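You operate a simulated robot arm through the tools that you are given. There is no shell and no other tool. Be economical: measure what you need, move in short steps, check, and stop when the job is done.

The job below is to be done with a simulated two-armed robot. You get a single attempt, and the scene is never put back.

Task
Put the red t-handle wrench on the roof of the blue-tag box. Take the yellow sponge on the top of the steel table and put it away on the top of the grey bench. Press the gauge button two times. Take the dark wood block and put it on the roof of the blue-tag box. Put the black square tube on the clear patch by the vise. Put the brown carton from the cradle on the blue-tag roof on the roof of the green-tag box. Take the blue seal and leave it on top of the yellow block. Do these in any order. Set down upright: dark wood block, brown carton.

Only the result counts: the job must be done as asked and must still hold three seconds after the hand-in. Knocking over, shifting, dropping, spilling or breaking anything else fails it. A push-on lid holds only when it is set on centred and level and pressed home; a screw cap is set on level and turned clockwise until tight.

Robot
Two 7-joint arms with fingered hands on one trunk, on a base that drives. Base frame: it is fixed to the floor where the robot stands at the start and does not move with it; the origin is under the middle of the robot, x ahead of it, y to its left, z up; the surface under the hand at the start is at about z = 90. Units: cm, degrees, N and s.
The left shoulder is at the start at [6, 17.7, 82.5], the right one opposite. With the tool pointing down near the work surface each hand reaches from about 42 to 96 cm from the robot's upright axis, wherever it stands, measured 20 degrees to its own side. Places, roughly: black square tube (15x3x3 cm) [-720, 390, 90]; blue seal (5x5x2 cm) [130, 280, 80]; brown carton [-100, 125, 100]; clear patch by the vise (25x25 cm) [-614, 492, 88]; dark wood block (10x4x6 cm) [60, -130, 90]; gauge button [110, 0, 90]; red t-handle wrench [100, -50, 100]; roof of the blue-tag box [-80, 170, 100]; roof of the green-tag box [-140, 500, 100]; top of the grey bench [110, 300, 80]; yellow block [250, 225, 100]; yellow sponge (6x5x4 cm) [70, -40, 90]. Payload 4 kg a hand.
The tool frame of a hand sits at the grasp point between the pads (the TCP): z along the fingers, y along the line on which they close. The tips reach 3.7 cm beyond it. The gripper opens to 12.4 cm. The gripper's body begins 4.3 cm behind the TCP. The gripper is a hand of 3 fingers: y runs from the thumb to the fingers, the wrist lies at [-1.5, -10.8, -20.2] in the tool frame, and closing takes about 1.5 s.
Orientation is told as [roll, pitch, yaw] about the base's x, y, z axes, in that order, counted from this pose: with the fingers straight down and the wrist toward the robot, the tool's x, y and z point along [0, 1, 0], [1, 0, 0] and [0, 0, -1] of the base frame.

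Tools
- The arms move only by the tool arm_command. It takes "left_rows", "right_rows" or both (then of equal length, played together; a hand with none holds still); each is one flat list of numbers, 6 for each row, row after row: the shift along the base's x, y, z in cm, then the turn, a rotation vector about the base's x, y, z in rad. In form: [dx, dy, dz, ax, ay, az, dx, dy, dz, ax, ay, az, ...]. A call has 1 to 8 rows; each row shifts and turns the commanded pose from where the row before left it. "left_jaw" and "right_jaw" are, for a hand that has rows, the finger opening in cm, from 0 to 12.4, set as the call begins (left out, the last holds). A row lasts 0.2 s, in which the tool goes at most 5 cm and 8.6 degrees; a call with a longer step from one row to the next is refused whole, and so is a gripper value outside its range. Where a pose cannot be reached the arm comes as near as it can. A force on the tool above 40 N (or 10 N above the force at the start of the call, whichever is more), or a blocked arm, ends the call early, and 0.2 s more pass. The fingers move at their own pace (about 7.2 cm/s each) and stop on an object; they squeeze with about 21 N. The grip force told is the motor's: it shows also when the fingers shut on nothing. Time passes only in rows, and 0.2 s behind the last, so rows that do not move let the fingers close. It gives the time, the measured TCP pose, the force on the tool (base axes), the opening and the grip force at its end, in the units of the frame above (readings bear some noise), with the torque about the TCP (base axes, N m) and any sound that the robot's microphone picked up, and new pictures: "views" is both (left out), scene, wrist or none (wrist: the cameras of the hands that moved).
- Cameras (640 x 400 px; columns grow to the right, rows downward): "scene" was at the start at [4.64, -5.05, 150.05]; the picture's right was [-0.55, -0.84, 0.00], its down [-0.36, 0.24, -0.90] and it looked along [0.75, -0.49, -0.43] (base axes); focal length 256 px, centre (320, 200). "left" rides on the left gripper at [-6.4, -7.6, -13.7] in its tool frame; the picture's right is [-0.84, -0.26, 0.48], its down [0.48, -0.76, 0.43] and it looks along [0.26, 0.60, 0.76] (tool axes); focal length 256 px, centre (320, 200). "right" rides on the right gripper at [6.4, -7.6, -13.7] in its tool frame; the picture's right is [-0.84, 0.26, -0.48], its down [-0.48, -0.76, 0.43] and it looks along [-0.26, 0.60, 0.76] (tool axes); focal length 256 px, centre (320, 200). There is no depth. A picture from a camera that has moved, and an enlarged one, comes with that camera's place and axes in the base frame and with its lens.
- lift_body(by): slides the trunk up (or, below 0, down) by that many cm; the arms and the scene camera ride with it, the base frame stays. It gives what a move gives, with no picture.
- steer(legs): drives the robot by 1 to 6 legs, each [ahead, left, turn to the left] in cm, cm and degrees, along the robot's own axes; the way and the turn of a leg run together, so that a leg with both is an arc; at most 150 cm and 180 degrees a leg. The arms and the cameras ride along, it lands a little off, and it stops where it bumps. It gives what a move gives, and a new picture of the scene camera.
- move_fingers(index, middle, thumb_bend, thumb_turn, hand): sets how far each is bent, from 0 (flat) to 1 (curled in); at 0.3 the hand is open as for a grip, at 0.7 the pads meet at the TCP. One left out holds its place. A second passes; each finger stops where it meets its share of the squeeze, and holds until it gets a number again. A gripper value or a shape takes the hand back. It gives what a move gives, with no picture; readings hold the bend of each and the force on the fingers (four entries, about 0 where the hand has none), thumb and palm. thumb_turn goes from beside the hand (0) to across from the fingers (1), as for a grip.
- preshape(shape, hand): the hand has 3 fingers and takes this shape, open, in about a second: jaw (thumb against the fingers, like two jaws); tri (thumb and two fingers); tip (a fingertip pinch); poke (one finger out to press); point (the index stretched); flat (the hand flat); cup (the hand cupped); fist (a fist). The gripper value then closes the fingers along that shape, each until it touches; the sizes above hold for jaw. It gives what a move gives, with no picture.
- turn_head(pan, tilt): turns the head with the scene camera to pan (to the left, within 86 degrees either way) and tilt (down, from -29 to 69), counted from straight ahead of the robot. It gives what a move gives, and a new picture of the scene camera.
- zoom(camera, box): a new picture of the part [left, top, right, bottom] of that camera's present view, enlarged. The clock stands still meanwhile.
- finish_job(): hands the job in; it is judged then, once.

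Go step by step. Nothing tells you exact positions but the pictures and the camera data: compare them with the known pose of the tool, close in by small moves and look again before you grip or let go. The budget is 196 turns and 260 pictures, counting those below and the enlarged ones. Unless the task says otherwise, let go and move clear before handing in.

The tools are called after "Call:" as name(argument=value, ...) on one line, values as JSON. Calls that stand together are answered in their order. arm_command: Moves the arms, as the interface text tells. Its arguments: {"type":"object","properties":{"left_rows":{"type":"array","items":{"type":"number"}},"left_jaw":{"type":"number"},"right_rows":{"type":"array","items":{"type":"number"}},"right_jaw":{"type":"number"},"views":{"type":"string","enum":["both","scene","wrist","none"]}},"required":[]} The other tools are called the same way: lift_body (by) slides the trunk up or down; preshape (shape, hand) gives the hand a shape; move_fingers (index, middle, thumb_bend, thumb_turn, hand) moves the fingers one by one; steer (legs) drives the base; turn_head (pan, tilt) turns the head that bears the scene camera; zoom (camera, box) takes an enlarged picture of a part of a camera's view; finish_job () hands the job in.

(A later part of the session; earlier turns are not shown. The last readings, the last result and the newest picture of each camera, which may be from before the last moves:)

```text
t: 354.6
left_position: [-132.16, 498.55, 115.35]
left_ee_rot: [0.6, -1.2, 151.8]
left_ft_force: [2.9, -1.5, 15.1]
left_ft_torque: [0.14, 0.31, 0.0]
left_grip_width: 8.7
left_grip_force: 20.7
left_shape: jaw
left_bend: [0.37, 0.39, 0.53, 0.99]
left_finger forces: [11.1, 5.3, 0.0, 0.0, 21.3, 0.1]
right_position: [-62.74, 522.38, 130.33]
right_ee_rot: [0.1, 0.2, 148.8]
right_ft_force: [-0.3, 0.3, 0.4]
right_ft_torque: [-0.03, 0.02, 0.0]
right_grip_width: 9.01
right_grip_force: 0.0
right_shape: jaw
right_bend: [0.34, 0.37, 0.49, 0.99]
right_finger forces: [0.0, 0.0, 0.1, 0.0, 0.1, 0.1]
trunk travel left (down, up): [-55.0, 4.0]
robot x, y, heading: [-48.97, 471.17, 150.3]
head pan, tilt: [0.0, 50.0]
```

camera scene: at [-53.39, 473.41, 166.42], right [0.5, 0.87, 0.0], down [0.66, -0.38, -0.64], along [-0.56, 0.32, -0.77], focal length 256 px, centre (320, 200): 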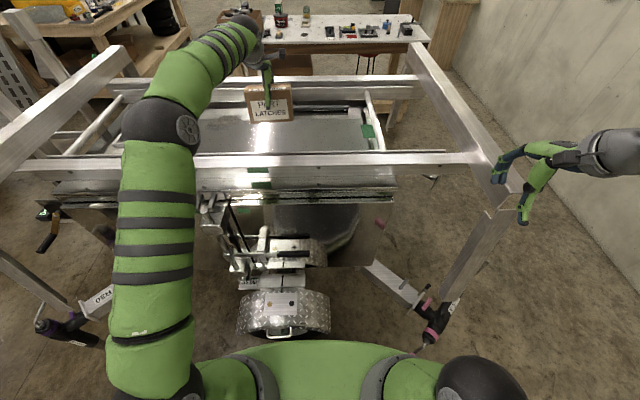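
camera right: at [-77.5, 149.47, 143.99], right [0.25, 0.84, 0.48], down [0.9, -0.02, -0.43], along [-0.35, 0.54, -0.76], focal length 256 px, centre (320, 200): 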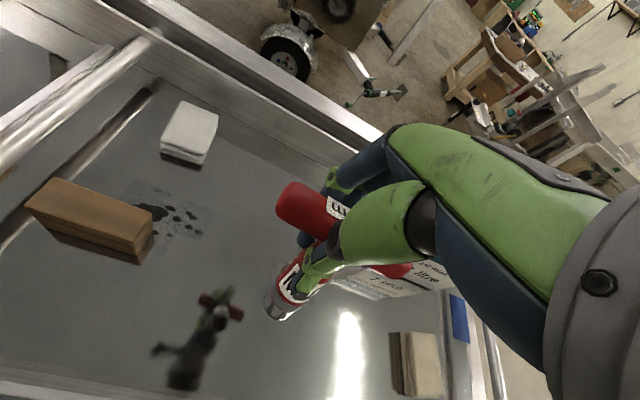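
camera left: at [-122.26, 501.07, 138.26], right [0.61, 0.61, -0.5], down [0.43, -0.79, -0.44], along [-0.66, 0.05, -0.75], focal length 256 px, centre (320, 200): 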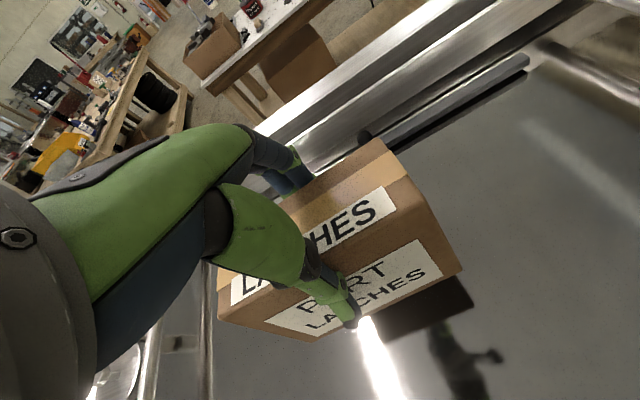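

Firm contact. Open the hand and rise.

Call:
arm_command(left_rows=[0, 0, 0.2, 0, 0, 0, 0, 0, 0, 0, 0, 0, 0, 0, 0, 0, 0, 0, 0, 0, 0, 0, 0, 0], left_jaw=12, views="wrist")

Call:
arm_command(left_rows=[0, 0, 1.5, 0, 0, 0, 0, 0, 3, 0, 0, 0, 0, 0, 4, 0, 0, 0, 0, 0, 4, 0, 0, 0, 0, 0, 4, 0, 0, 0], views="none")

Call:
zoom(camera="scene", box=[220, 60, 340, 170])

```text
t: 355.6
left_position: [-132.06, 498.69, 115.17]
left_ee_rot: [0.7, -0.8, 151.9]
left_ft_force: [-0.1, 0.2, -0.2]
left_ft_torque: [0.02, 0.0, 0.0]
left_grip_width: 11.97
left_grip_force: 0.2
left_shape: jaw
left_bend: [0.3, 0.31, 0.31, 0.98]
left_finger forces: [0.0, 0.1, 0.0, 0.0, 0.0, 0.0]
right_position: [-62.79, 522.47, 130.33]
right_ee_rot: [0.2, 0.4, 148.9]
right_ft_force: [0.7, -0.6, 0.5]
right_ft_torque: [0.02, -0.05, -0.01]
right_grip_width: 8.98
right_grip_force: 0.0
right_shape: jaw
right_bend: [0.34, 0.37, 0.49, 0.99]
right_finger forces: [0.1, 0.0, 0.0, 0.1, 0.0, 0.0]
trunk travel left (down, up): [-55.0, 4.0]
robot x, y, heading: [-49.05, 470.72, 150.0]
head pan, tilt: [0.0, 50.0]
camera left: at [-122.2, 500.81, 128.57], right [0.61, 0.62, -0.5], down [0.43, -0.79, -0.44], along [-0.66, 0.05, -0.75], focal length 256 px, centre (320, 200)
```

left: 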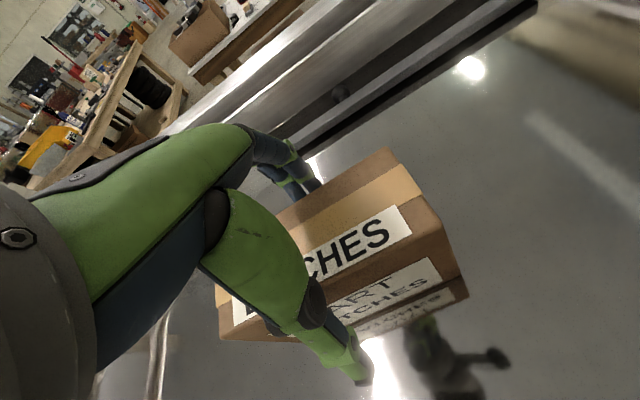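

```text
t: 356.8
left_position: [-132.23, 498.91, 131.74]
left_ee_rot: [0.7, -0.8, 151.8]
left_ft_force: [0.3, 0.2, -0.1]
left_ft_torque: [-0.01, -0.01, 0.01]
left_grip_width: 11.99
left_grip_force: 0.2
left_shape: jaw
left_bend: [0.3, 0.31, 0.31, 0.98]
left_finger forces: [0.0, 0.0, 0.0, 0.0, 0.1, 0.0]
right_position: [-62.96, 522.44, 130.22]
right_ee_rot: [0.1, 0.3, 148.8]
right_ft_force: [-0.3, 0.7, -0.3]
right_ft_torque: [-0.03, 0.01, 0.01]
right_grip_width: 8.98
right_grip_force: 0.0
right_shape: jaw
right_bend: [0.34, 0.37, 0.49, 0.99]
right_finger forces: [0.0, 0.0, 0.0, 0.1, 0.1, 0.0]
trunk travel left (down, up): [-55.0, 4.0]
robot x, y, heading: [-48.63, 470.97, 149.9]
head pan, tilt: [0.0, 50.0]
```

```text
3.64 times, centred on (280, 115) of scene
camera zoom: at [-53.32, 473.39, 166.42], right [0.5, 0.87, 0.0], down [0.66, -0.38, -0.64], along [-0.56, 0.32, -0.77], focal length 931 px, centre (466, 509)
```

zoom: 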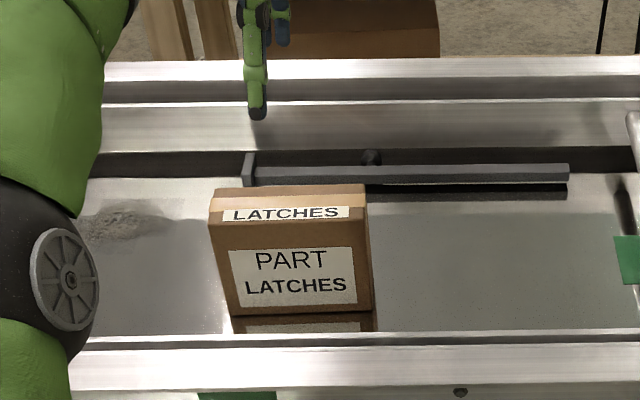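

Carton stands upright on the green-tag roof. Retract the arm and drive out and down the aisle (s≈212) toward the tube.

Call:
arm_command(left_rows=[4.2, -2.1, 0, 0, 0, 0, 4.2, -2.1, 0, 0, 0, 0, 4.2, -2.1, 0, 0, 0, 0, 4.2, -2.1, 0, 0, 0, 0, 4.2, -2.1, 0, 0, 0, 0, 4.2, -2.1, 0, 0, 0, 0, 4.2, -2.1, 0, 0, 0, 0, 4.2, -2.1, 0, 0, 0, 0], views="none")

Call:
steer(legs=[[-62, 0, 0], [0, 140, 0], [0, 30, 0], [140, 0, 0], [120, 0, 0]])

Call:
turn_head(pan=10, tilt=22)

```text
t: 358.6
left_position: [-98.44, 481.64, 131.97]
left_ee_rot: [0.7, -1.0, 151.8]
left_ft_force: [0.1, -0.4, -0.3]
left_ft_torque: [0.06, 0.04, 0.02]
left_grip_width: 11.96
left_grip_force: 0.1
left_shape: jaw
left_bend: [0.3, 0.31, 0.31, 0.98]
left_finger forces: [0.0, 0.0, 0.1, 0.0, 0.1, 0.0]
right_position: [-62.83, 522.41, 130.32]
right_ee_rot: [0.0, 0.3, 148.8]
right_ft_force: [-0.1, -0.6, 0.2]
right_ft_torque: [0.02, 0.01, -0.02]
right_grip_width: 9.0
right_grip_force: 0.0
right_shape: jaw
right_bend: [0.34, 0.37, 0.49, 0.99]
right_finger forces: [0.1, 0.0, 0.1, 0.1, 0.1, 0.1]
trunk travel left (down, up): [-55.0, 4.0]
robot x, y, heading: [-49.43, 470.75, 149.9]
head pan, tilt: [0.0, 50.0]
```

```text
t: 382.3
left_position: [-352.71, 440.32, 131.88]
left_ee_rot: [0.7, -0.7, 151.5]
left_ft_force: [-0.3, 0.1, 0.6]
left_ft_torque: [0.01, 0.02, 0.03]
left_grip_width: 11.98
left_grip_force: 0.2
left_shape: jaw
left_bend: [0.3, 0.31, 0.31, 0.98]
left_finger forces: [0.0, 0.0, 0.0, 0.1, 0.1, 0.1]
right_position: [-316.72, 480.76, 130.26]
right_ee_rot: [0.2, 0.4, 148.4]
right_ft_force: [-0.3, -0.6, 0.9]
right_ft_torque: [0.01, -0.02, 0.01]
right_grip_width: 9.0
right_grip_force: 0.0
right_shape: jaw
right_bend: [0.34, 0.37, 0.49, 0.99]
right_finger forces: [0.0, 0.0, 0.1, 0.0, 0.1, 0.1]
trunk travel left (down, up): [-55.0, 4.0]
robot x, y, heading: [-303.58, 429.33, 149.6]
head pan, tilt: [0.0, 50.0]
camera scene: at [-307.54, 431.65, 166.42], right [0.51, 0.86, 0.0], down [0.66, -0.39, -0.64], along [-0.55, 0.32, -0.77], focal length 256 px, centre (320, 200)
```

scene: 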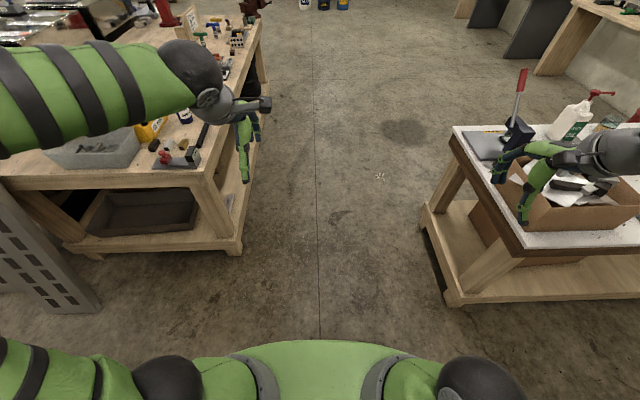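

```text
t: 383.2
left_position: [-352.71, 440.5, 131.85]
left_ee_rot: [0.8, -0.8, 151.4]
left_ft_force: [-0.1, -0.5, -0.9]
left_ft_torque: [0.0, 0.0, -0.02]
left_grip_width: 11.99
left_grip_force: 0.0
left_shape: jaw
left_bend: [0.3, 0.31, 0.31, 0.98]
left_finger forces: [0.0, 0.0, 0.0, 0.1, 0.0, 0.0]
right_position: [-316.67, 480.92, 130.26]
right_ee_rot: [0.1, 0.4, 148.4]
right_ft_force: [0.4, -0.7, 0.1]
right_ft_torque: [-0.01, -0.02, 0.02]
right_grip_width: 9.0
right_grip_force: 0.1
right_shape: jaw
right_bend: [0.34, 0.37, 0.49, 0.99]
right_finger forces: [0.0, 0.1, 0.1, 0.0, 0.1, 0.0]
trunk travel left (down, up): [-55.0, 4.0]
robot x, y, heading: [-303.24, 429.53, 149.6]
head pan, tilt: [10.0, 22.0]
camera scene: at [-309.55, 430.96, 170.65], right [0.35, 0.94, 0.0], down [0.35, -0.13, -0.93], along [-0.87, 0.32, -0.38], focal length 256 px, centre (320, 200)
```

scene: 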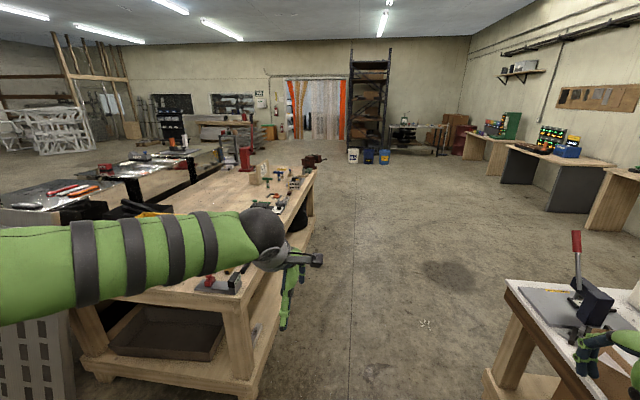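

The vise is at the far end of the wooden table on my left; the tube should be beyond it. Zoom there.

Call:
zoom(camera="scene", box=[100, 120, 340, 250])

```text
2.67 times, centred on (220, 185) of scene
camera zoom: at [-309.55, 430.96, 170.65], right [0.35, 0.94, 0.0], down [0.35, -0.13, -0.93], along [-0.87, 0.32, -0.38], focal length 683 px, centre (587, 240)
```

zoom: 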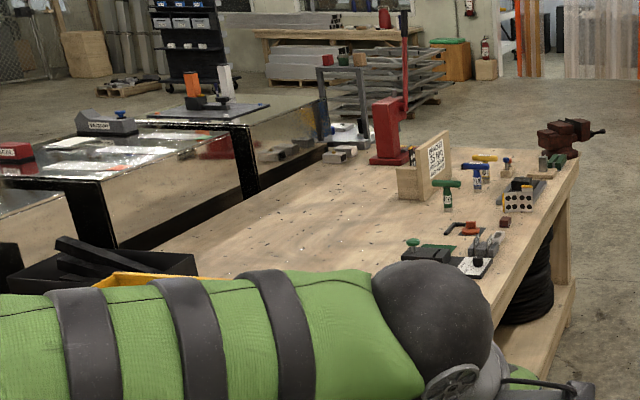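

Drive on past the table's far end and look left.

Call:
steer(legs=[[145, 0, 0], [145, 0, 0], [60, 0, 0]])

Call:
turn_head(pan=75, tilt=30)

```text
t: 400.1
left_position: [-655.87, 609.37, 131.91]
left_ee_rot: [0.7, -0.8, 153.8]
left_ft_force: [0.3, 0.5, 0.5]
left_ft_torque: [0.0, -0.03, -0.01]
left_grip_width: 11.98
left_grip_force: 0.1
left_shape: jaw
left_bend: [0.3, 0.31, 0.31, 0.98]
left_finger forces: [0.0, 0.0, 0.0, 0.0, 0.0, 0.1]
right_position: [-621.68, 651.27, 130.26]
right_ee_rot: [0.2, 0.4, 150.8]
right_ft_force: [0.0, -0.3, -1.2]
right_ft_torque: [-0.05, 0.0, 0.0]
right_grip_width: 8.98
right_grip_force: 0.0
right_shape: jaw
right_bend: [0.34, 0.37, 0.49, 0.99]
right_finger forces: [0.1, 0.0, 0.0, 0.1, 0.1, 0.0]
trunk travel left (down, up): [-55.0, 4.0]
robot x, y, heading: [-606.4, 600.55, 151.7]
head pan, tilt: [10.0, 22.0]
camera scene: at [-612.53, 601.67, 170.65], right [0.31, 0.95, 0.0], down [0.36, -0.12, -0.93], along [-0.88, 0.29, -0.38], focal length 256 px, centre (320, 200)
```

scene: 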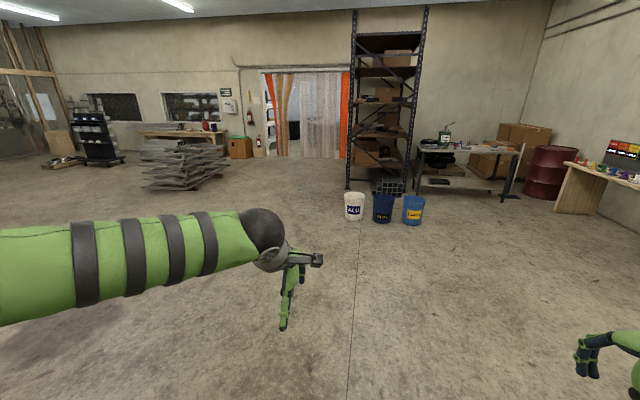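

```text
t: 401.4
left_position: [-655.99, 609.27, 131.83]
left_ee_rot: [0.7, -0.8, 153.8]
left_ft_force: [0.6, 0.1, 0.5]
left_ft_torque: [0.02, -0.01, -0.03]
left_grip_width: 12.02
left_grip_force: 0.0
left_shape: jaw
left_bend: [0.3, 0.31, 0.31, 0.98]
left_finger forces: [0.0, 0.1, 0.0, 0.0, 0.1, 0.1]
right_position: [-621.64, 651.14, 130.23]
right_ee_rot: [0.1, 0.4, 150.8]
right_ft_force: [0.3, 0.4, 0.3]
right_ft_torque: [0.01, -0.03, 0.01]
right_grip_width: 8.97
right_grip_force: 0.2
right_shape: jaw
right_bend: [0.34, 0.37, 0.49, 0.99]
right_finger forces: [0.1, 0.0, 0.0, 0.0, 0.0, 0.0]
trunk travel left (down, up): [-55.0, 4.0]
robot x, y, heading: [-606.4, 599.89, 152.0]
head pan, tilt: [75.0, 30.0]
camera scene: at [-609.8, 592.15, 169.38], right [-0.73, 0.68, 0.0], down [0.34, 0.37, -0.87], along [-0.59, -0.63, -0.5], focal length 256 px, centre (320, 200)
```

scene: 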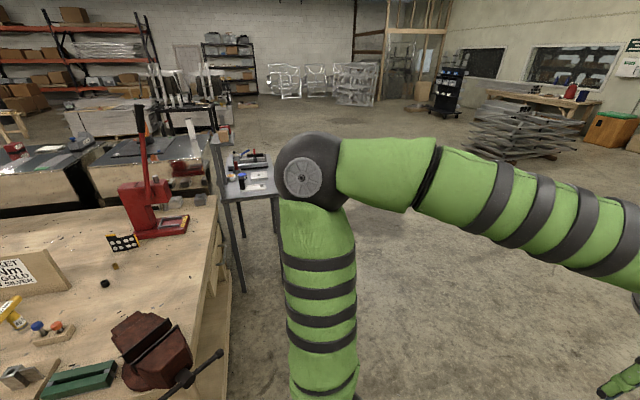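

The grey side table should hold the tube; the clear patch is between the red press and the vise. Zoom on both.

Call:
zoom(camera="scene", box=[200, 130, 300, 220])

Call:
zoom(camera="scene", box=[0, 190, 240, 400])

```text
4.44 times, centred on (250, 175) of scene
camera zoom: at [-609.8, 592.15, 169.38], right [-0.73, 0.68, 0.0], down [0.34, 0.37, -0.87], along [-0.59, -0.63, -0.5], focal length 1138 px, centre (631, 311)
```

zoom: 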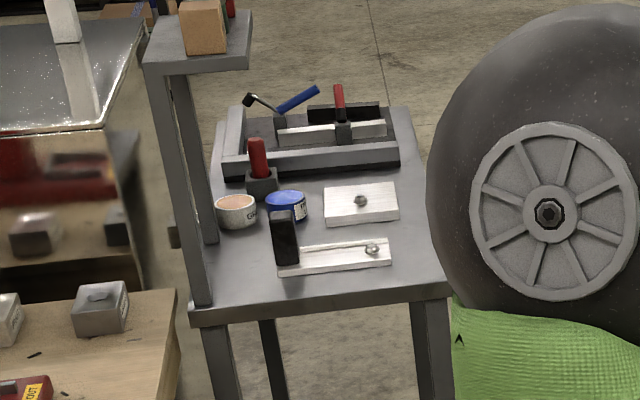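

```text
1.90 times, centred on (120, 295) of scene
camera zoom: at [-609.8, 592.15, 169.38], right [-0.73, 0.68, 0.0], down [0.34, 0.37, -0.87], along [-0.59, -0.63, -0.5], focal length 488 px, centre (701, 19)
```

zoom: 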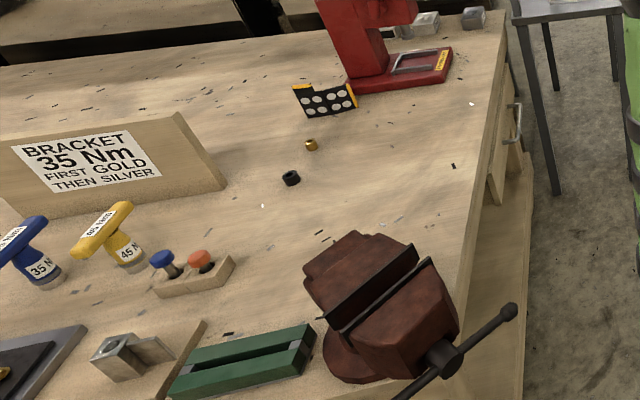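

The spot (-720,390) matches a black bar in the tray at the back of the grey table. I'll drive round to its open long side, facing heading -30, and look closely.

Call:
steer(legs=[[68, 0, -2], [0, 130, 0], [0, 120, 0], [0, 0, 90], [0, 0, 90]])

Call:
turn_head(pan=0, tilt=45)

```text
t: 424.5
left_position: [-734.58, 403.5, 131.9]
left_ee_rot: [0.7, -0.8, -28.0]
left_ft_force: [-0.2, -0.1, -0.2]
left_ft_torque: [0.0, -0.01, 0.0]
left_grip_width: 11.98
left_grip_force: 0.0
left_shape: jaw
left_bend: [0.3, 0.31, 0.31, 0.98]
left_finger forces: [0.0, 0.0, 0.1, 0.1, 0.0, 0.0]
right_position: [-770.21, 362.95, 130.21]
right_ee_rot: [0.1, 0.5, -31.2]
right_ft_force: [-0.4, -0.7, -0.5]
right_ft_torque: [0.0, -0.03, 0.0]
right_grip_width: 8.98
right_grip_force: 0.0
right_shape: jaw
right_bend: [0.34, 0.37, 0.49, 0.99]
right_finger forces: [0.1, 0.0, 0.0, 0.0, 0.0, 0.0]
trunk travel left (down, up): [-55.0, 4.0]
robot x, y, heading: [-784.24, 414.47, -30.0]
head pan, tilt: [75.0, 30.0]
camera scene: at [-780.17, 422.32, 169.37], right [0.71, -0.71, 0.0], down [-0.35, -0.35, -0.87], along [0.61, 0.61, -0.5], focal length 256 px, centre (320, 200)
```

scene: 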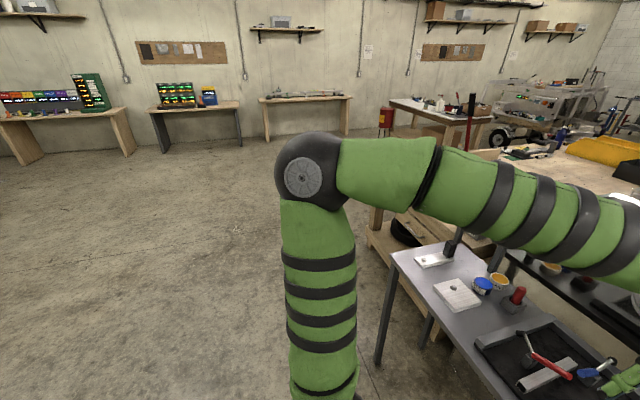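

```text
t: 425.9
left_position: [-734.52, 403.53, 132.01]
left_ee_rot: [0.7, -0.8, -28.2]
left_ft_force: [0.2, 0.6, -0.6]
left_ft_torque: [0.01, 0.02, -0.03]
left_grip_width: 12.0
left_grip_force: 0.0
left_shape: jaw
left_bend: [0.3, 0.31, 0.31, 0.98]
left_finger forces: [0.1, 0.0, 0.1, 0.0, 0.0, 0.0]
right_position: [-770.18, 362.95, 130.29]
right_ee_rot: [0.2, 0.4, -31.2]
right_ft_force: [0.0, -0.3, 0.0]
right_ft_torque: [0.03, 0.0, 0.02]
right_grip_width: 8.99
right_grip_force: 0.1
right_shape: jaw
right_bend: [0.34, 0.37, 0.49, 0.99]
right_finger forces: [0.0, 0.0, 0.0, 0.1, 0.1, 0.1]
trunk travel left (down, up): [-55.0, 4.0]
robot x, y, heading: [-783.71, 414.5, -30.1]
head pan, tilt: [0.0, 45.0]
camera scene: at [-779.52, 411.86, 167.11], right [-0.5, -0.87, 0.0], down [-0.61, 0.35, -0.71], along [0.61, -0.35, -0.71], focal length 256 px, centre (320, 200)
```

scene: 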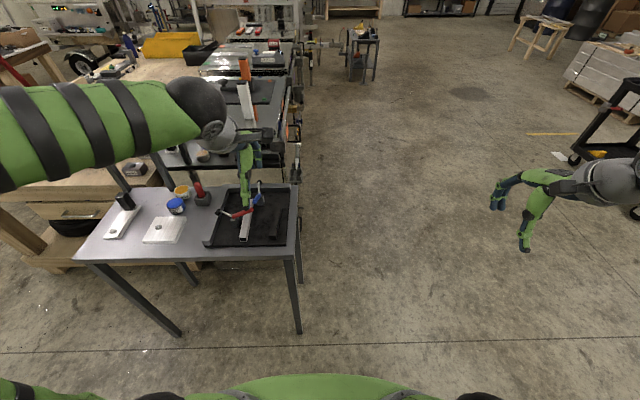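

Zoom on the tray.

Call:
zoom(camera="scene", box=[190, 165, 310, 265])

Call:
zoom(camera="left", box=[0, 0, 640, 400])

```text
4.00 times, centred on (250, 215) of scene
camera zoom: at [-779.52, 411.86, 167.11], right [-0.5, -0.87, 0.0], down [-0.61, 0.35, -0.71], along [0.61, -0.35, -0.71], focal length 1024 px, centre (600, 140)
```

zoom: 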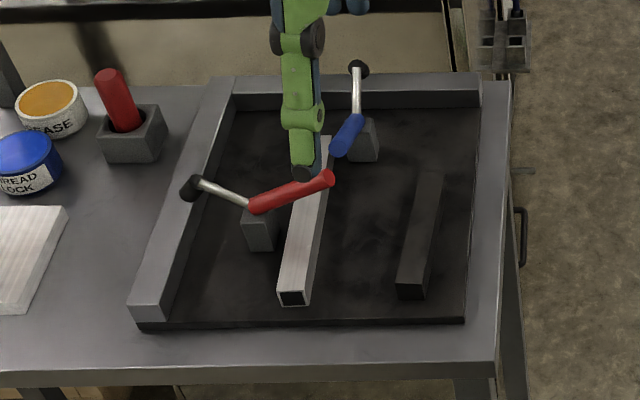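

```text
1.00 times, centred on (320, 200) of left (not enlarged: the box is as wide or as high as the picture)
camera zoom: at [-744.57, 401.6, 145.3], right [-0.61, -0.62, -0.5], down [-0.43, 0.79, -0.44], along [0.66, -0.05, -0.75], focal length 256 px, centre (320, 200)
```

zoom: 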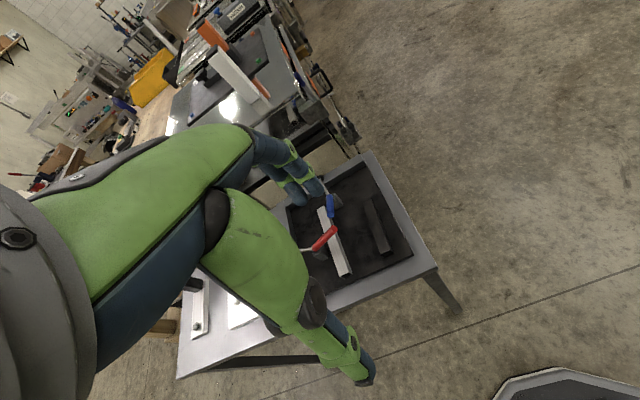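

The free black tube lies on the right of the tray, centre about (-715.6,394.9), top z≈91, axis about -35°. The right hand with its wrist on the free side suits best: shift the robot left 30 cm, then bring the right hand over at yaw 55.

Call:
steer(legs=[[0, 30, 0]])

Call:
arm_command(right_rows=[3.6, 0.5, -1.5, 0, 0, 0.137, 3.6, 0.5, -1.5, 0, 0, 0.137, 3.6, 0.5, -1.5, 0, 0, 0.137, 3.6, 0.5, -1.5, 0, 0, 0.137, 3.6, 0.5, -1.5, 0, 0, 0.137, 3.6, 0.5, -1.5, 0, 0, 0.137, 3.6, 0.5, -1.5, 0, 0, 0.137, 3.6, 0.5, -1.5, 0, 0, 0.137], right_jaw=8, views="none")

Call:
arm_command(right_rows=[3, 0.5, -2, 0, 0, 0.137, 3, 0.5, -2, 0, 0, 0.137, 3, 0.5, -2, 0, 0, 0.137, 0, 0, 0, 0, 0, 0], views="both")

```text
t: 428.0
left_position: [-718.99, 430.67, 131.85]
left_ee_rot: [0.5, -0.8, -28.0]
left_ft_force: [0.9, 0.1, -0.1]
left_ft_torque: [-0.01, 0.01, 0.0]
left_grip_width: 11.99
left_grip_force: 0.1
left_shape: jaw
left_bend: [0.3, 0.31, 0.31, 0.98]
left_finger forces: [0.0, 0.1, 0.0, 0.0, 0.0, 0.1]
right_position: [-754.69, 389.89, 130.32]
right_ee_rot: [-0.1, 0.5, -31.0]
right_ft_force: [-0.6, 0.3, 0.3]
right_ft_torque: [0.01, 0.02, -0.01]
right_grip_width: 9.01
right_grip_force: 0.0
right_shape: jaw
right_bend: [0.34, 0.37, 0.49, 0.99]
right_finger forces: [0.0, 0.0, 0.0, 0.0, 0.0, 0.0]
trunk travel left (down, up): [-55.0, 4.0]
robot x, y, heading: [-768.45, 441.34, -29.8]
head pan, tilt: [0.0, 45.0]
camera scene: at [-764.05, 438.81, 167.11], right [-0.5, -0.87, 0.0], down [-0.61, 0.35, -0.71], along [0.61, -0.35, -0.71], focal length 256 px, centre (320, 200)
```

scene: 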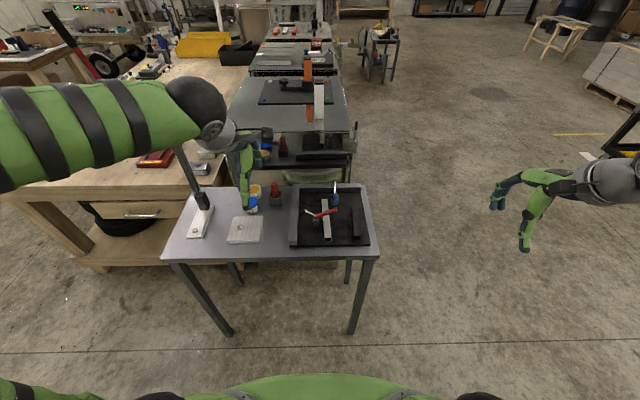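

```text
t: 429.8
left_position: [-719.07, 430.47, 131.96]
left_ee_rot: [0.7, -0.9, -28.0]
left_ft_force: [-0.1, -0.2, -0.1]
left_ft_torque: [0.02, 0.0, -0.03]
left_grip_width: 11.98
left_grip_force: 0.0
left_shape: jaw
left_bend: [0.3, 0.31, 0.31, 0.98]
left_finger forces: [0.1, 0.0, 0.0, 0.0, 0.1, 0.0]
right_position: [-725.63, 393.78, 117.97]
right_ee_rot: [0.1, 0.4, 31.8]
right_ft_force: [-0.7, -0.2, 0.2]
right_ft_torque: [0.02, 0.03, 0.03]
right_grip_width: 8.04
right_grip_force: 0.0
right_shape: jaw
right_bend: [0.36, 0.4, 0.52, 0.99]
right_finger forces: [0.1, 0.0, 0.0, 0.0, 0.0, 0.1]
trunk travel left (down, up): [-55.0, 4.0]
robot x, y, heading: [-768.68, 441.54, -29.7]
head pan, tilt: [0.0, 45.0]
```

```text
t: 430.8
left_position: [-719.24, 430.63, 131.88]
left_ee_rot: [0.7, -0.9, -27.9]
left_ft_force: [-0.3, 0.0, 0.4]
left_ft_torque: [0.02, -0.05, 0.01]
left_grip_width: 12.01
left_grip_force: 0.1
left_shape: jaw
left_bend: [0.3, 0.31, 0.31, 0.98]
left_finger forces: [0.0, 0.1, 0.1, 0.0, 0.0, 0.1]
right_position: [-716.83, 395.5, 112.42]
right_ee_rot: [0.0, 0.4, 55.4]
right_ft_force: [-0.4, 0.4, 1.1]
right_ft_torque: [-0.01, -0.05, 0.01]
right_grip_width: 8.03
right_grip_force: 0.1
right_shape: jaw
right_bend: [0.36, 0.4, 0.52, 0.99]
right_finger forces: [0.1, 0.0, 0.0, 0.0, 0.1, 0.0]
trunk travel left (down, up): [-55.0, 4.0]
robot x, y, heading: [-768.43, 441.39, -29.7]
head pan, tilt: [0.0, 45.0]
camera scene: at [-764.23, 438.73, 167.12], right [-0.5, -0.87, 0.0], down [-0.61, 0.35, -0.71], along [0.61, -0.35, -0.71], focal length 256 px, centre (320, 200)
camera right: at [-726.39, 392.92, 126.07], right [0.84, -0.26, 0.48], down [-0.04, -0.9, -0.43], along [0.55, 0.34, -0.76], focal length 256 px, centre (320, 200)
```

scene: 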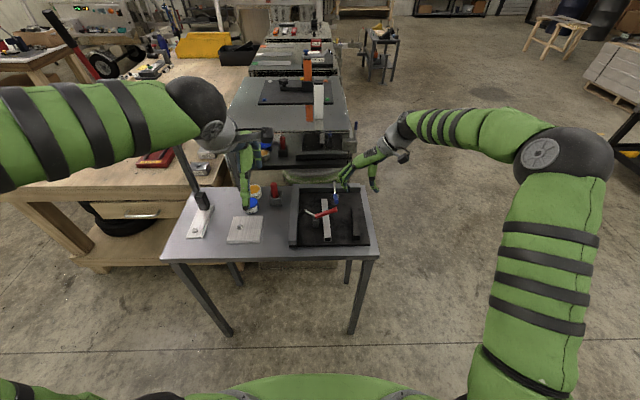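
right: 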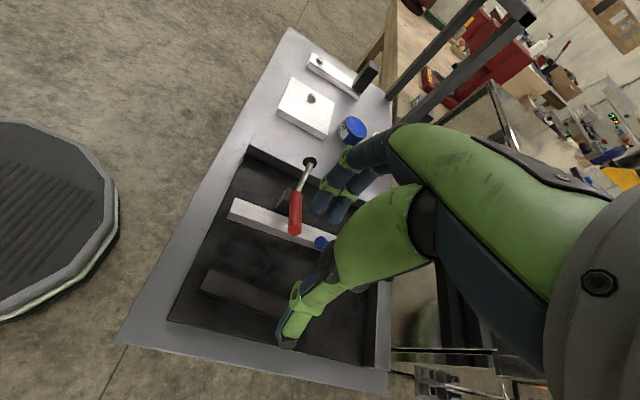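

Zoom on the tube in the right wrist view.

Call:
zoom(camera="right", box=[170, 230, 330, 360])

Call:
zoom(camera="scene", box=[270, 140, 400, 270])

```text
3.08 times, centred on (250, 295) of right
camera zoom: at [-726.39, 392.92, 126.07], right [0.84, -0.26, 0.48], down [-0.04, -0.9, -0.43], along [0.55, 0.34, -0.76], focal length 788 px, centre (535, -92)
```

zoom: 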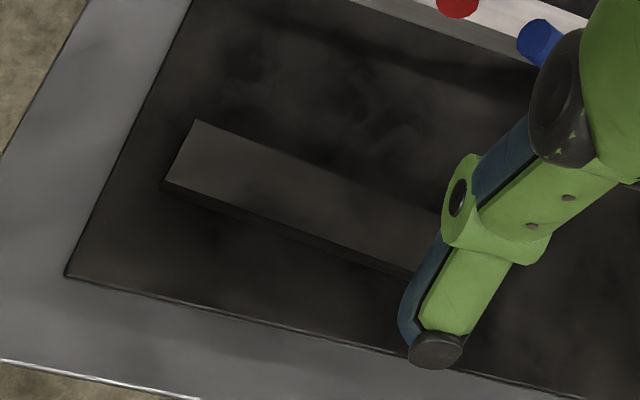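

```text
3.08 times, centred on (335, 205) of scene
camera zoom: at [-764.23, 438.73, 167.12], right [-0.5, -0.87, 0.0], down [-0.61, 0.35, -0.71], along [0.61, -0.35, -0.71], focal length 788 px, centre (274, 185)
```

zoom: 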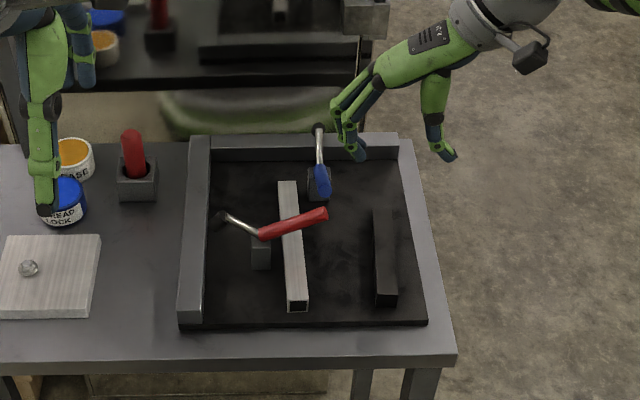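

Tube confirmed: centre (-715.2,394.4), top 91.1. Centre and lower around it.

Call:
arm_command(right_rows=[1.6, -1.1, -4, 0, 0, 0, 0, 0, -4, 0, 0, 0, 0, 0, -4, 0, 0, 0, 0, 0, -4, 0, 0, 0, 0, 0, -3, 0, 0, 0, 0, 0, -0.8, 0, 0, 0, 0, 0, -0.5, 0, 0, 0], right_jaw=7, views="wrist")

```text
t: 432.5
left_position: [-719.19, 430.71, 131.83]
left_ee_rot: [0.7, -0.8, -28.0]
left_ft_force: [-0.3, -0.4, -0.9]
left_ft_torque: [0.03, 0.02, -0.01]
left_grip_width: 11.98
left_grip_force: 0.0
left_shape: jaw
left_bend: [0.3, 0.31, 0.31, 0.98]
left_finger forces: [0.1, 0.1, 0.1, 0.0, 0.1, 0.0]
right_position: [-714.96, 394.38, 92.77]
right_ee_rot: [-0.5, -0.1, 55.2]
right_ft_force: [-4.7, 0.5, 19.6]
right_ft_torque: [0.5, -0.02, 0.11]
right_grip_width: 7.05
right_grip_force: 0.1
right_shape: jaw
right_bend: [0.4, 0.43, 0.53, 0.99]
right_finger forces: [13.3, 3.9, 0.0, 0.0, 2.6, 0.0]
trunk travel left (down, up): [-55.0, 4.0]
robot x, y, heading: [-768.6, 441.49, -29.8]
head pan, tilt: [0.0, 45.0]
stopped in row 7 (right hand): the force on the tool passed its limit at 42 N (the readings are from after the stop); the commanded pose is now the measured one
camera right: at [-724.67, 391.76, 106.41], right [0.83, -0.27, 0.49], down [-0.03, -0.9, -0.43], along [0.56, 0.34, -0.76], focal length 256 px, centre (320, 200)
```

right: 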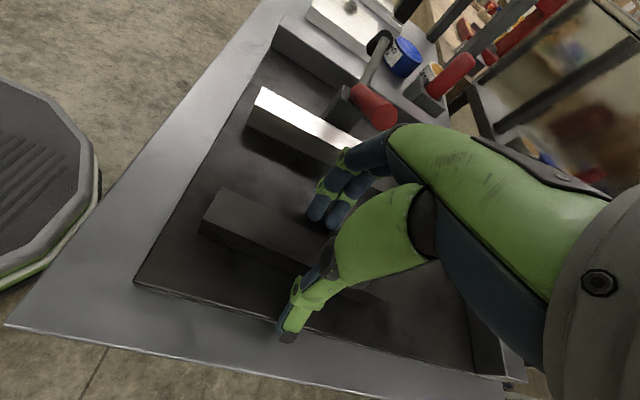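

Fingertips touch the tray. Raise 0.5 and close on the tube.

Call:
arm_command(right_rows=[0, 0, 0.5, 0, 0, 0, 0, 0, 0, 0, 0, 0], views="none")

Call:
arm_command(right_rows=[0, 0, 0, 0, 0, 0, 0, 0, 0, 0, 0, 0, 0, 0, 0, 0, 0, 0, 0, 0, 0, 0, 0, 0, 0, 0, 0, 0, 0, 0, 0, 0, 0, 0, 0, 0], right_jaw=0.5, views="wrist")

```text
t: 433.1
left_position: [-719.07, 430.5, 131.83]
left_ee_rot: [0.7, -0.8, -28.0]
left_ft_force: [0.1, 0.3, 0.3]
left_ft_torque: [-0.02, 0.02, -0.03]
left_grip_width: 11.98
left_grip_force: 0.1
left_shape: jaw
left_bend: [0.3, 0.31, 0.31, 0.98]
left_finger forces: [0.0, 0.0, 0.0, 0.0, 0.1, 0.0]
right_position: [-715.05, 394.41, 92.9]
right_ee_rot: [-0.2, 0.2, 55.3]
right_ft_force: [-1.3, -0.6, 2.5]
right_ft_torque: [0.09, 0.0, 0.05]
right_grip_width: 7.03
right_grip_force: 0.1
right_shape: jaw
right_bend: [0.39, 0.43, 0.54, 0.99]
right_finger forces: [2.0, 0.5, 0.0, 0.0, 0.3, 0.1]
trunk travel left (down, up): [-55.0, 4.0]
robot x, y, heading: [-767.99, 441.29, -29.9]
head pan, tilt: [0.0, 45.0]
```

```text
t: 434.5
left_position: [-719.26, 430.64, 131.92]
left_ee_rot: [0.7, -0.9, -28.0]
left_ft_force: [0.0, 0.3, 0.1]
left_ft_torque: [-0.02, 0.0, 0.01]
left_grip_width: 11.98
left_grip_force: 0.0
left_shape: jaw
left_bend: [0.3, 0.31, 0.31, 0.98]
left_finger forces: [0.1, 0.0, 0.0, 0.0, 0.0, 0.0]
right_position: [-715.06, 394.21, 93.44]
right_ee_rot: [-0.6, -0.1, 55.2]
right_ft_force: [4.7, -5.2, 34.6]
right_ft_torque: [-0.06, -0.43, 0.13]
right_grip_width: 2.58
right_grip_force: 21.5
right_shape: jaw
right_bend: [0.56, 0.7, 0.61, 1.0]
right_finger forces: [4.0, 37.2, 0.0, 0.1, 34.3, 0.0]
trunk travel left (down, up): [-55.0, 4.0]
robot x, y, heading: [-768.52, 441.38, -29.9]
head pan, tilt: [0.0, 45.0]
camera right: at [-724.68, 391.72, 106.95], right [0.83, -0.26, 0.49], down [-0.03, -0.9, -0.43], along [0.56, 0.34, -0.76], focal length 256 px, centre (320, 200)
```

right: 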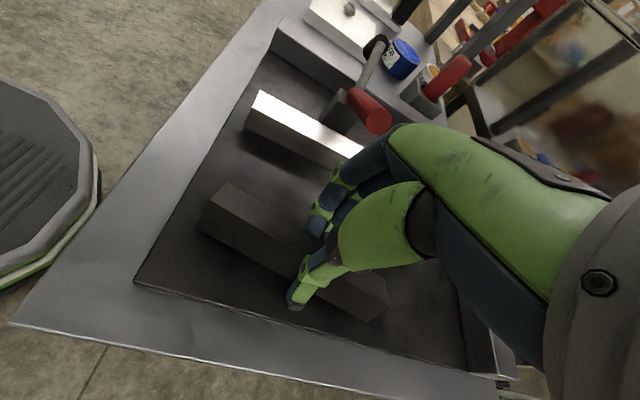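

One finger is jammed on the tray. Reopen, raise 0.7 cm, and close again.

Call:
arm_command(right_rows=[0, 0, 0, 0, 0, 0, 0, 0, 0, 0, 0, 0, 0, 0, 0.4, 0, 0, 0, 0, 0, 0.4, 0, 0, 0, 0, 0, 0, 0, 0, 0], right_jaw=6, views="wrist")

Call:
arm_command(right_rows=[0, 0, 0, 0, 0, 0, 0, 0, 0, 0, 0, 0, 0, 0, 0, 0, 0, 0, 0, 0, 0, 0, 0, 0, 0, 0, 0, 0, 0, 0, 0, 0, 0, 0, 0, 0], right_jaw=0.5, views="wrist")

```text
t: 435.7
left_position: [-719.14, 430.55, 131.91]
left_ee_rot: [0.7, -0.8, -28.0]
left_ft_force: [0.5, -0.1, 0.6]
left_ft_torque: [-0.03, 0.0, -0.01]
left_grip_width: 11.97
left_grip_force: 0.0
left_shape: jaw
left_bend: [0.3, 0.31, 0.31, 0.98]
left_finger forces: [0.0, 0.0, 0.0, 0.1, 0.0, 0.0]
right_position: [-714.97, 394.32, 93.69]
right_ee_rot: [-0.3, 0.0, 55.4]
right_ft_force: [0.6, -0.6, 0.4]
right_ft_torque: [0.0, 0.03, 0.05]
right_grip_width: 5.97
right_grip_force: 0.2
right_shape: jaw
right_bend: [0.43, 0.46, 0.56, 1.0]
right_finger forces: [0.0, 0.0, 0.0, 0.0, 0.0, 0.0]
trunk travel left (down, up): [-55.0, 4.0]
robot x, y, heading: [-768.49, 441.5, -29.7]
head pan, tilt: [0.0, 45.0]
camera right: at [-724.62, 391.63, 107.4], right [0.83, -0.27, 0.48], down [-0.04, -0.9, -0.43], along [0.55, 0.34, -0.76], focal length 256 px, centre (320, 200)
```

right: 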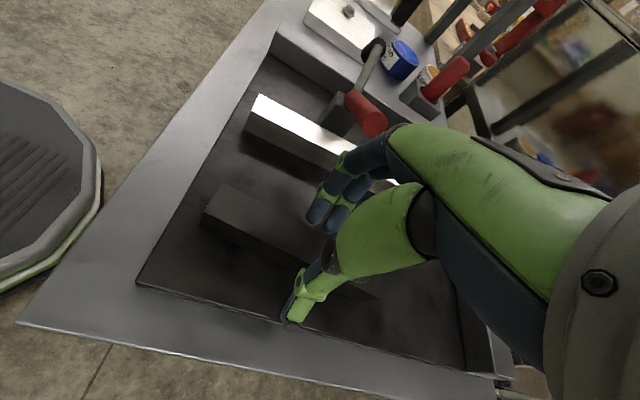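

```text
t: 437.1
left_position: [-719.09, 430.68, 131.87]
left_ee_rot: [0.6, -0.7, -28.0]
left_ft_force: [0.3, -0.3, -0.7]
left_ft_torque: [-0.02, 0.01, -0.01]
left_grip_width: 11.97
left_grip_force: 0.2
left_shape: jaw
left_bend: [0.3, 0.31, 0.31, 0.98]
left_finger forces: [0.0, 0.0, 0.1, 0.0, 0.0, 0.0]
right_position: [-714.91, 394.29, 93.95]
right_ee_rot: [-0.3, 0.0, 55.3]
right_ft_force: [-0.8, -0.7, 3.7]
right_ft_torque: [0.02, -0.03, 0.0]
right_grip_width: 2.46
right_grip_force: 20.7
right_shape: jaw
right_bend: [0.57, 0.59, 0.65, 1.0]
right_finger forces: [13.5, 7.6, 0.0, 0.0, 22.7, 0.1]
trunk travel left (down, up): [-55.0, 4.0]
robot x, y, heading: [-768.35, 441.06, -29.8]
head pan, tilt: [0.0, 45.0]
camera right: at [-724.59, 391.67, 107.5], right [0.83, -0.26, 0.49], down [-0.03, -0.9, -0.43], along [0.55, 0.34, -0.76], focal length 256 px, centre (320, 200)
```

right: 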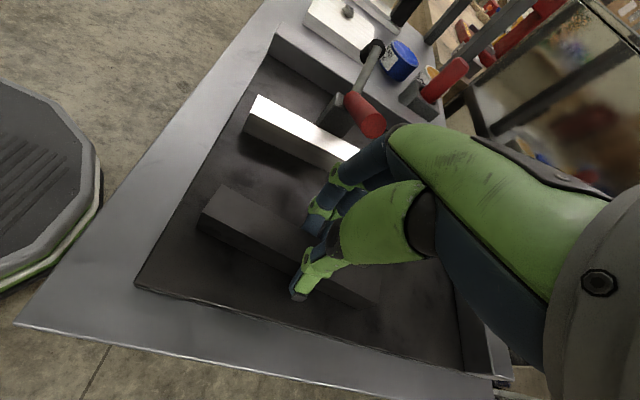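

Good even grip. Lift and check.

Call:
arm_command(right_rows=[0, 0, 1, 0, 0, 0, 0, 0, 2, 0, 0, 0, 0, 0, 4, 0, 0, 0, 0, 0, 4, 0, 0, 0, 0, 0, 4, 0, 0, 0, 0, 0, 4, 0, 0, 0, 0, 0, 4, 0, 0, 0, 0, 0, 4, 0, 0, 0], views="wrist")

```text
t: 438.9
left_position: [-719.22, 430.81, 131.83]
left_ee_rot: [0.8, -0.9, -28.0]
left_ft_force: [0.2, -0.2, 0.4]
left_ft_torque: [0.0, -0.01, 0.02]
left_grip_width: 11.97
left_grip_force: 0.1
left_shape: jaw
left_bend: [0.3, 0.31, 0.31, 0.98]
left_finger forces: [0.0, 0.0, 0.0, 0.0, 0.0, 0.1]
right_position: [-715.06, 393.97, 121.11]
right_ee_rot: [-0.3, 0.1, 55.3]
right_ft_force: [0.3, 0.7, -0.5]
right_ft_torque: [-0.02, -0.04, 0.03]
right_grip_width: 2.38
right_grip_force: 20.8
right_shape: jaw
right_bend: [0.57, 0.59, 0.65, 1.0]
right_finger forces: [13.3, 7.9, 0.0, 0.0, 21.5, 0.1]
trunk travel left (down, up): [-55.0, 4.0]
robot x, y, heading: [-768.45, 441.43, -30.1]
head pan, tilt: [0.0, 45.0]
camera right: at [-724.74, 391.45, 134.73], right [0.83, -0.26, 0.49], down [-0.03, -0.9, -0.43], along [0.55, 0.34, -0.76], focal length 256 px, centre (320, 200)
```

right: 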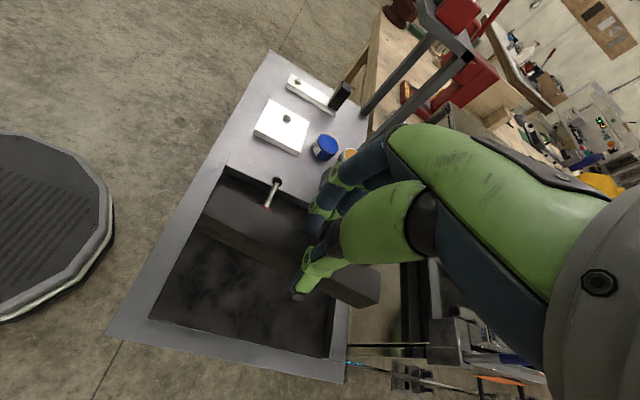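

Tube held. Back away from the grey table, strafe left to the wooden table's end and approach the patch.

Call:
steer(legs=[[-42, 0, 0], [0, 136, 0], [55, 0, 0]])

Call:
turn_head(pan=-5, tilt=45)

```text
t: 450.7
left_position: [-639.58, 543.55, 131.83]
left_ee_rot: [0.6, -0.8, -27.8]
left_ft_force: [-0.1, 0.3, 0.7]
left_ft_torque: [-0.02, 0.0, -0.03]
left_grip_width: 11.98
left_grip_force: 0.1
left_shape: jaw
left_bend: [0.3, 0.31, 0.31, 0.98]
left_finger forces: [0.1, 0.1, 0.0, 0.0, 0.0, 0.0]
right_position: [-635.22, 506.85, 120.98]
right_ee_rot: [-0.2, 0.0, 55.5]
right_ft_force: [0.2, -0.4, -1.3]
right_ft_torque: [-0.02, 0.0, 0.01]
right_grip_width: 2.42
right_grip_force: 21.0
right_shape: jaw
right_bend: [0.57, 0.59, 0.65, 1.0]
right_finger forces: [13.1, 7.9, 0.0, 0.0, 21.5, 0.1]
trunk travel left (down, up): [-55.0, 4.0]
robot x, y, heading: [-688.92, 553.87, -29.8]
head pan, tilt: [0.0, 45.0]
camera scene: at [-684.48, 551.27, 167.11], right [-0.49, -0.87, 0.0], down [-0.62, 0.35, -0.71], along [0.62, -0.35, -0.71], focal length 256 px, centre (320, 200)
```

scene: 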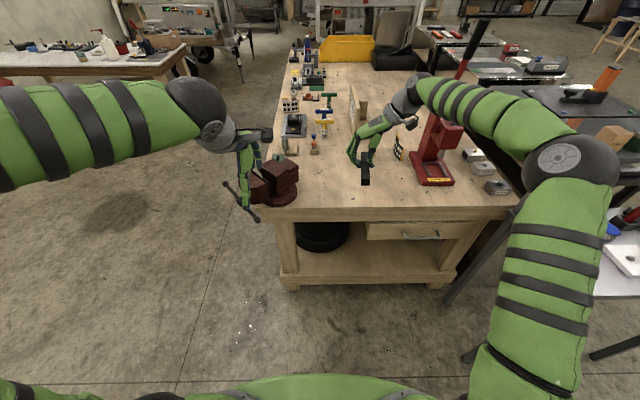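

```text
t: 451.4
left_position: [-639.63, 543.54, 131.94]
left_ee_rot: [0.7, -0.8, -27.7]
left_ft_force: [-0.3, 0.4, 0.6]
left_ft_torque: [0.03, 0.03, 0.03]
left_grip_width: 11.98
left_grip_force: 0.1
left_shape: jaw
left_bend: [0.3, 0.31, 0.31, 0.98]
left_finger forces: [0.1, 0.1, 0.1, 0.0, 0.0, 0.1]
right_position: [-635.35, 506.93, 121.09]
right_ee_rot: [-0.4, 0.0, 55.6]
right_ft_force: [0.6, 0.3, -0.8]
right_ft_torque: [0.0, -0.01, 0.0]
right_grip_width: 2.41
right_grip_force: 21.4
right_shape: jaw
right_bend: [0.57, 0.59, 0.65, 1.0]
right_finger forces: [13.2, 7.9, 0.0, 0.0, 21.5, 0.0]
trunk travel left (down, up): [-55.0, 4.0]
robot x, y, heading: [-688.87, 553.77, -29.5]
head pan, tilt: [-5.0, 45.0]
camera scene: at [-684.94, 550.72, 167.11], right [-0.57, -0.82, 0.0], down [-0.58, 0.4, -0.71], along [0.58, -0.4, -0.71], focal length 256 px, centre (320, 200)
```

scene: 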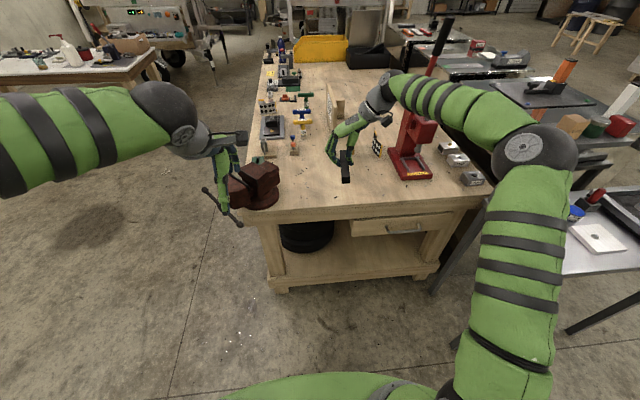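

Advance 23 cm so the tube is above the patch.

Call:
steer(legs=[[23, 0, 0]])

Call:
zoom(camera="right", box=[0, 0, 640, 400])

```text
t: 453.1
left_position: [-619.28, 532.0, 131.79]
left_ee_rot: [0.7, -0.8, -27.7]
left_ft_force: [0.1, 0.5, -0.7]
left_ft_torque: [0.03, 0.03, -0.03]
left_grip_width: 11.98
left_grip_force: 0.1
left_shape: jaw
left_bend: [0.3, 0.31, 0.31, 0.98]
left_finger forces: [0.0, 0.0, 0.0, 0.0, 0.0, 0.1]
right_position: [-615.14, 495.41, 120.93]
right_ee_rot: [-0.2, 0.0, 55.6]
right_ft_force: [0.3, -0.9, -1.5]
right_ft_torque: [-0.01, 0.03, -0.01]
right_grip_width: 2.42
right_grip_force: 20.7
right_shape: jaw
right_bend: [0.57, 0.59, 0.65, 1.0]
right_finger forces: [13.2, 7.9, 0.1, 0.0, 21.5, 0.0]
trunk travel left (down, up): [-55.0, 4.0]
robot x, y, heading: [-669.08, 542.27, -29.3]
head pan, tilt: [-5.0, 45.0]
camera scene: at [-664.73, 539.28, 167.11], right [-0.57, -0.82, 0.0], down [-0.58, 0.4, -0.71], along [0.58, -0.4, -0.71], focal length 256 px, centre (320, 200)
```

scene: 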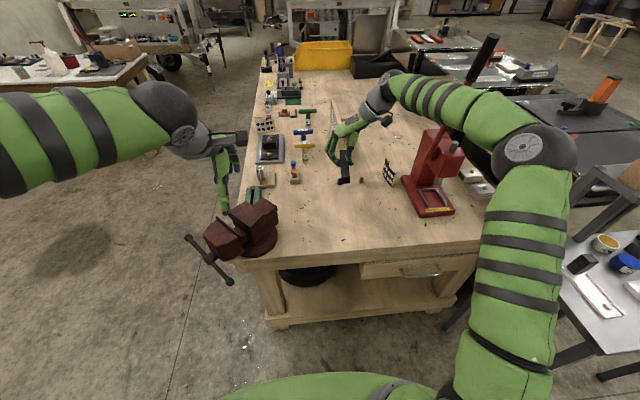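

```text
1.00 times, centred on (320, 200) of right (not enlarged: the box is as wide or as high as the picture)
camera zoom: at [-624.76, 492.78, 134.58], right [0.83, -0.26, 0.48], down [-0.03, -0.9, -0.43], along [0.55, 0.35, -0.76], focal length 256 px, centre (320, 200)
```

zoom: 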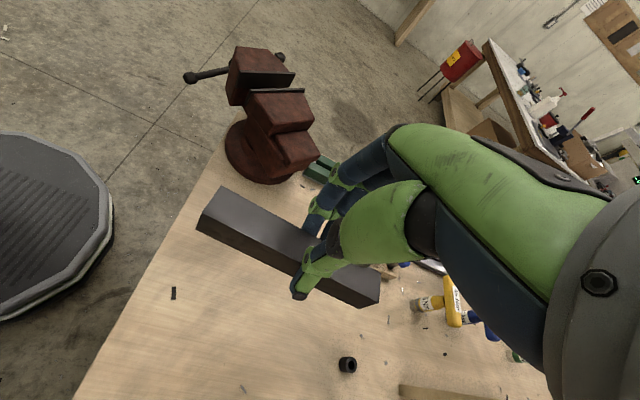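

The spot below is clear. Shift a little and lower.

Call:
arm_command(right_rows=[0.6, -2.2, -3, 0, 0, 0, 0, 0, -4, 0, 0, 0, 0, 0, -4, 0, 0, 0, 0, 0, -4, 0, 0, 0, 0, 0, -4, 0, 0, 0, 0, 0, -4, 0, 0, 0, 0, 0, -1, 0, 0, 0], views="wrist")

```text
t: 454.7
left_position: [-619.4, 532.11, 131.77]
left_ee_rot: [0.6, -0.8, -27.7]
left_ft_force: [-1.0, -0.4, -0.7]
left_ft_torque: [0.02, 0.03, 0.01]
left_grip_width: 11.98
left_grip_force: 0.0
left_shape: jaw
left_bend: [0.3, 0.31, 0.31, 0.98]
left_finger forces: [0.0, 0.0, 0.0, 0.0, 0.1, 0.0]
right_position: [-614.61, 493.4, 96.97]
right_ee_rot: [-0.3, 0.0, 55.6]
right_ft_force: [-0.3, -0.2, -1.4]
right_ft_torque: [0.01, 0.06, 0.0]
right_grip_width: 2.41
right_grip_force: 20.8
right_shape: jaw
right_bend: [0.57, 0.59, 0.65, 1.0]
right_finger forces: [13.2, 7.9, 0.1, 0.0, 21.5, 0.0]
trunk travel left (down, up): [-55.0, 4.0]
robot x, y, heading: [-669.29, 542.56, -29.7]
head pan, tilt: [-5.0, 45.0]
camera right: at [-624.33, 490.72, 110.62], right [0.83, -0.26, 0.49], down [-0.03, -0.9, -0.43], along [0.55, 0.35, -0.76], focal length 256 px, centre (320, 200)
```

right: 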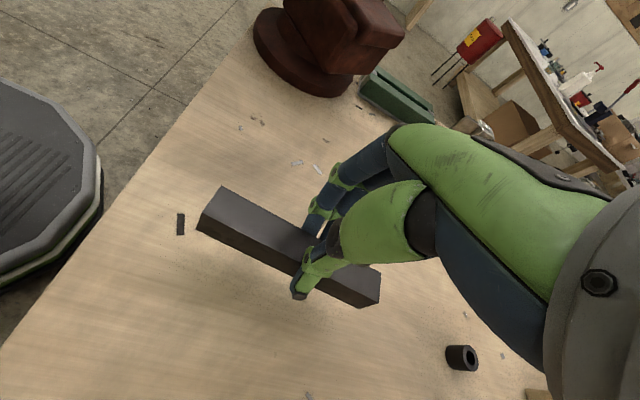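

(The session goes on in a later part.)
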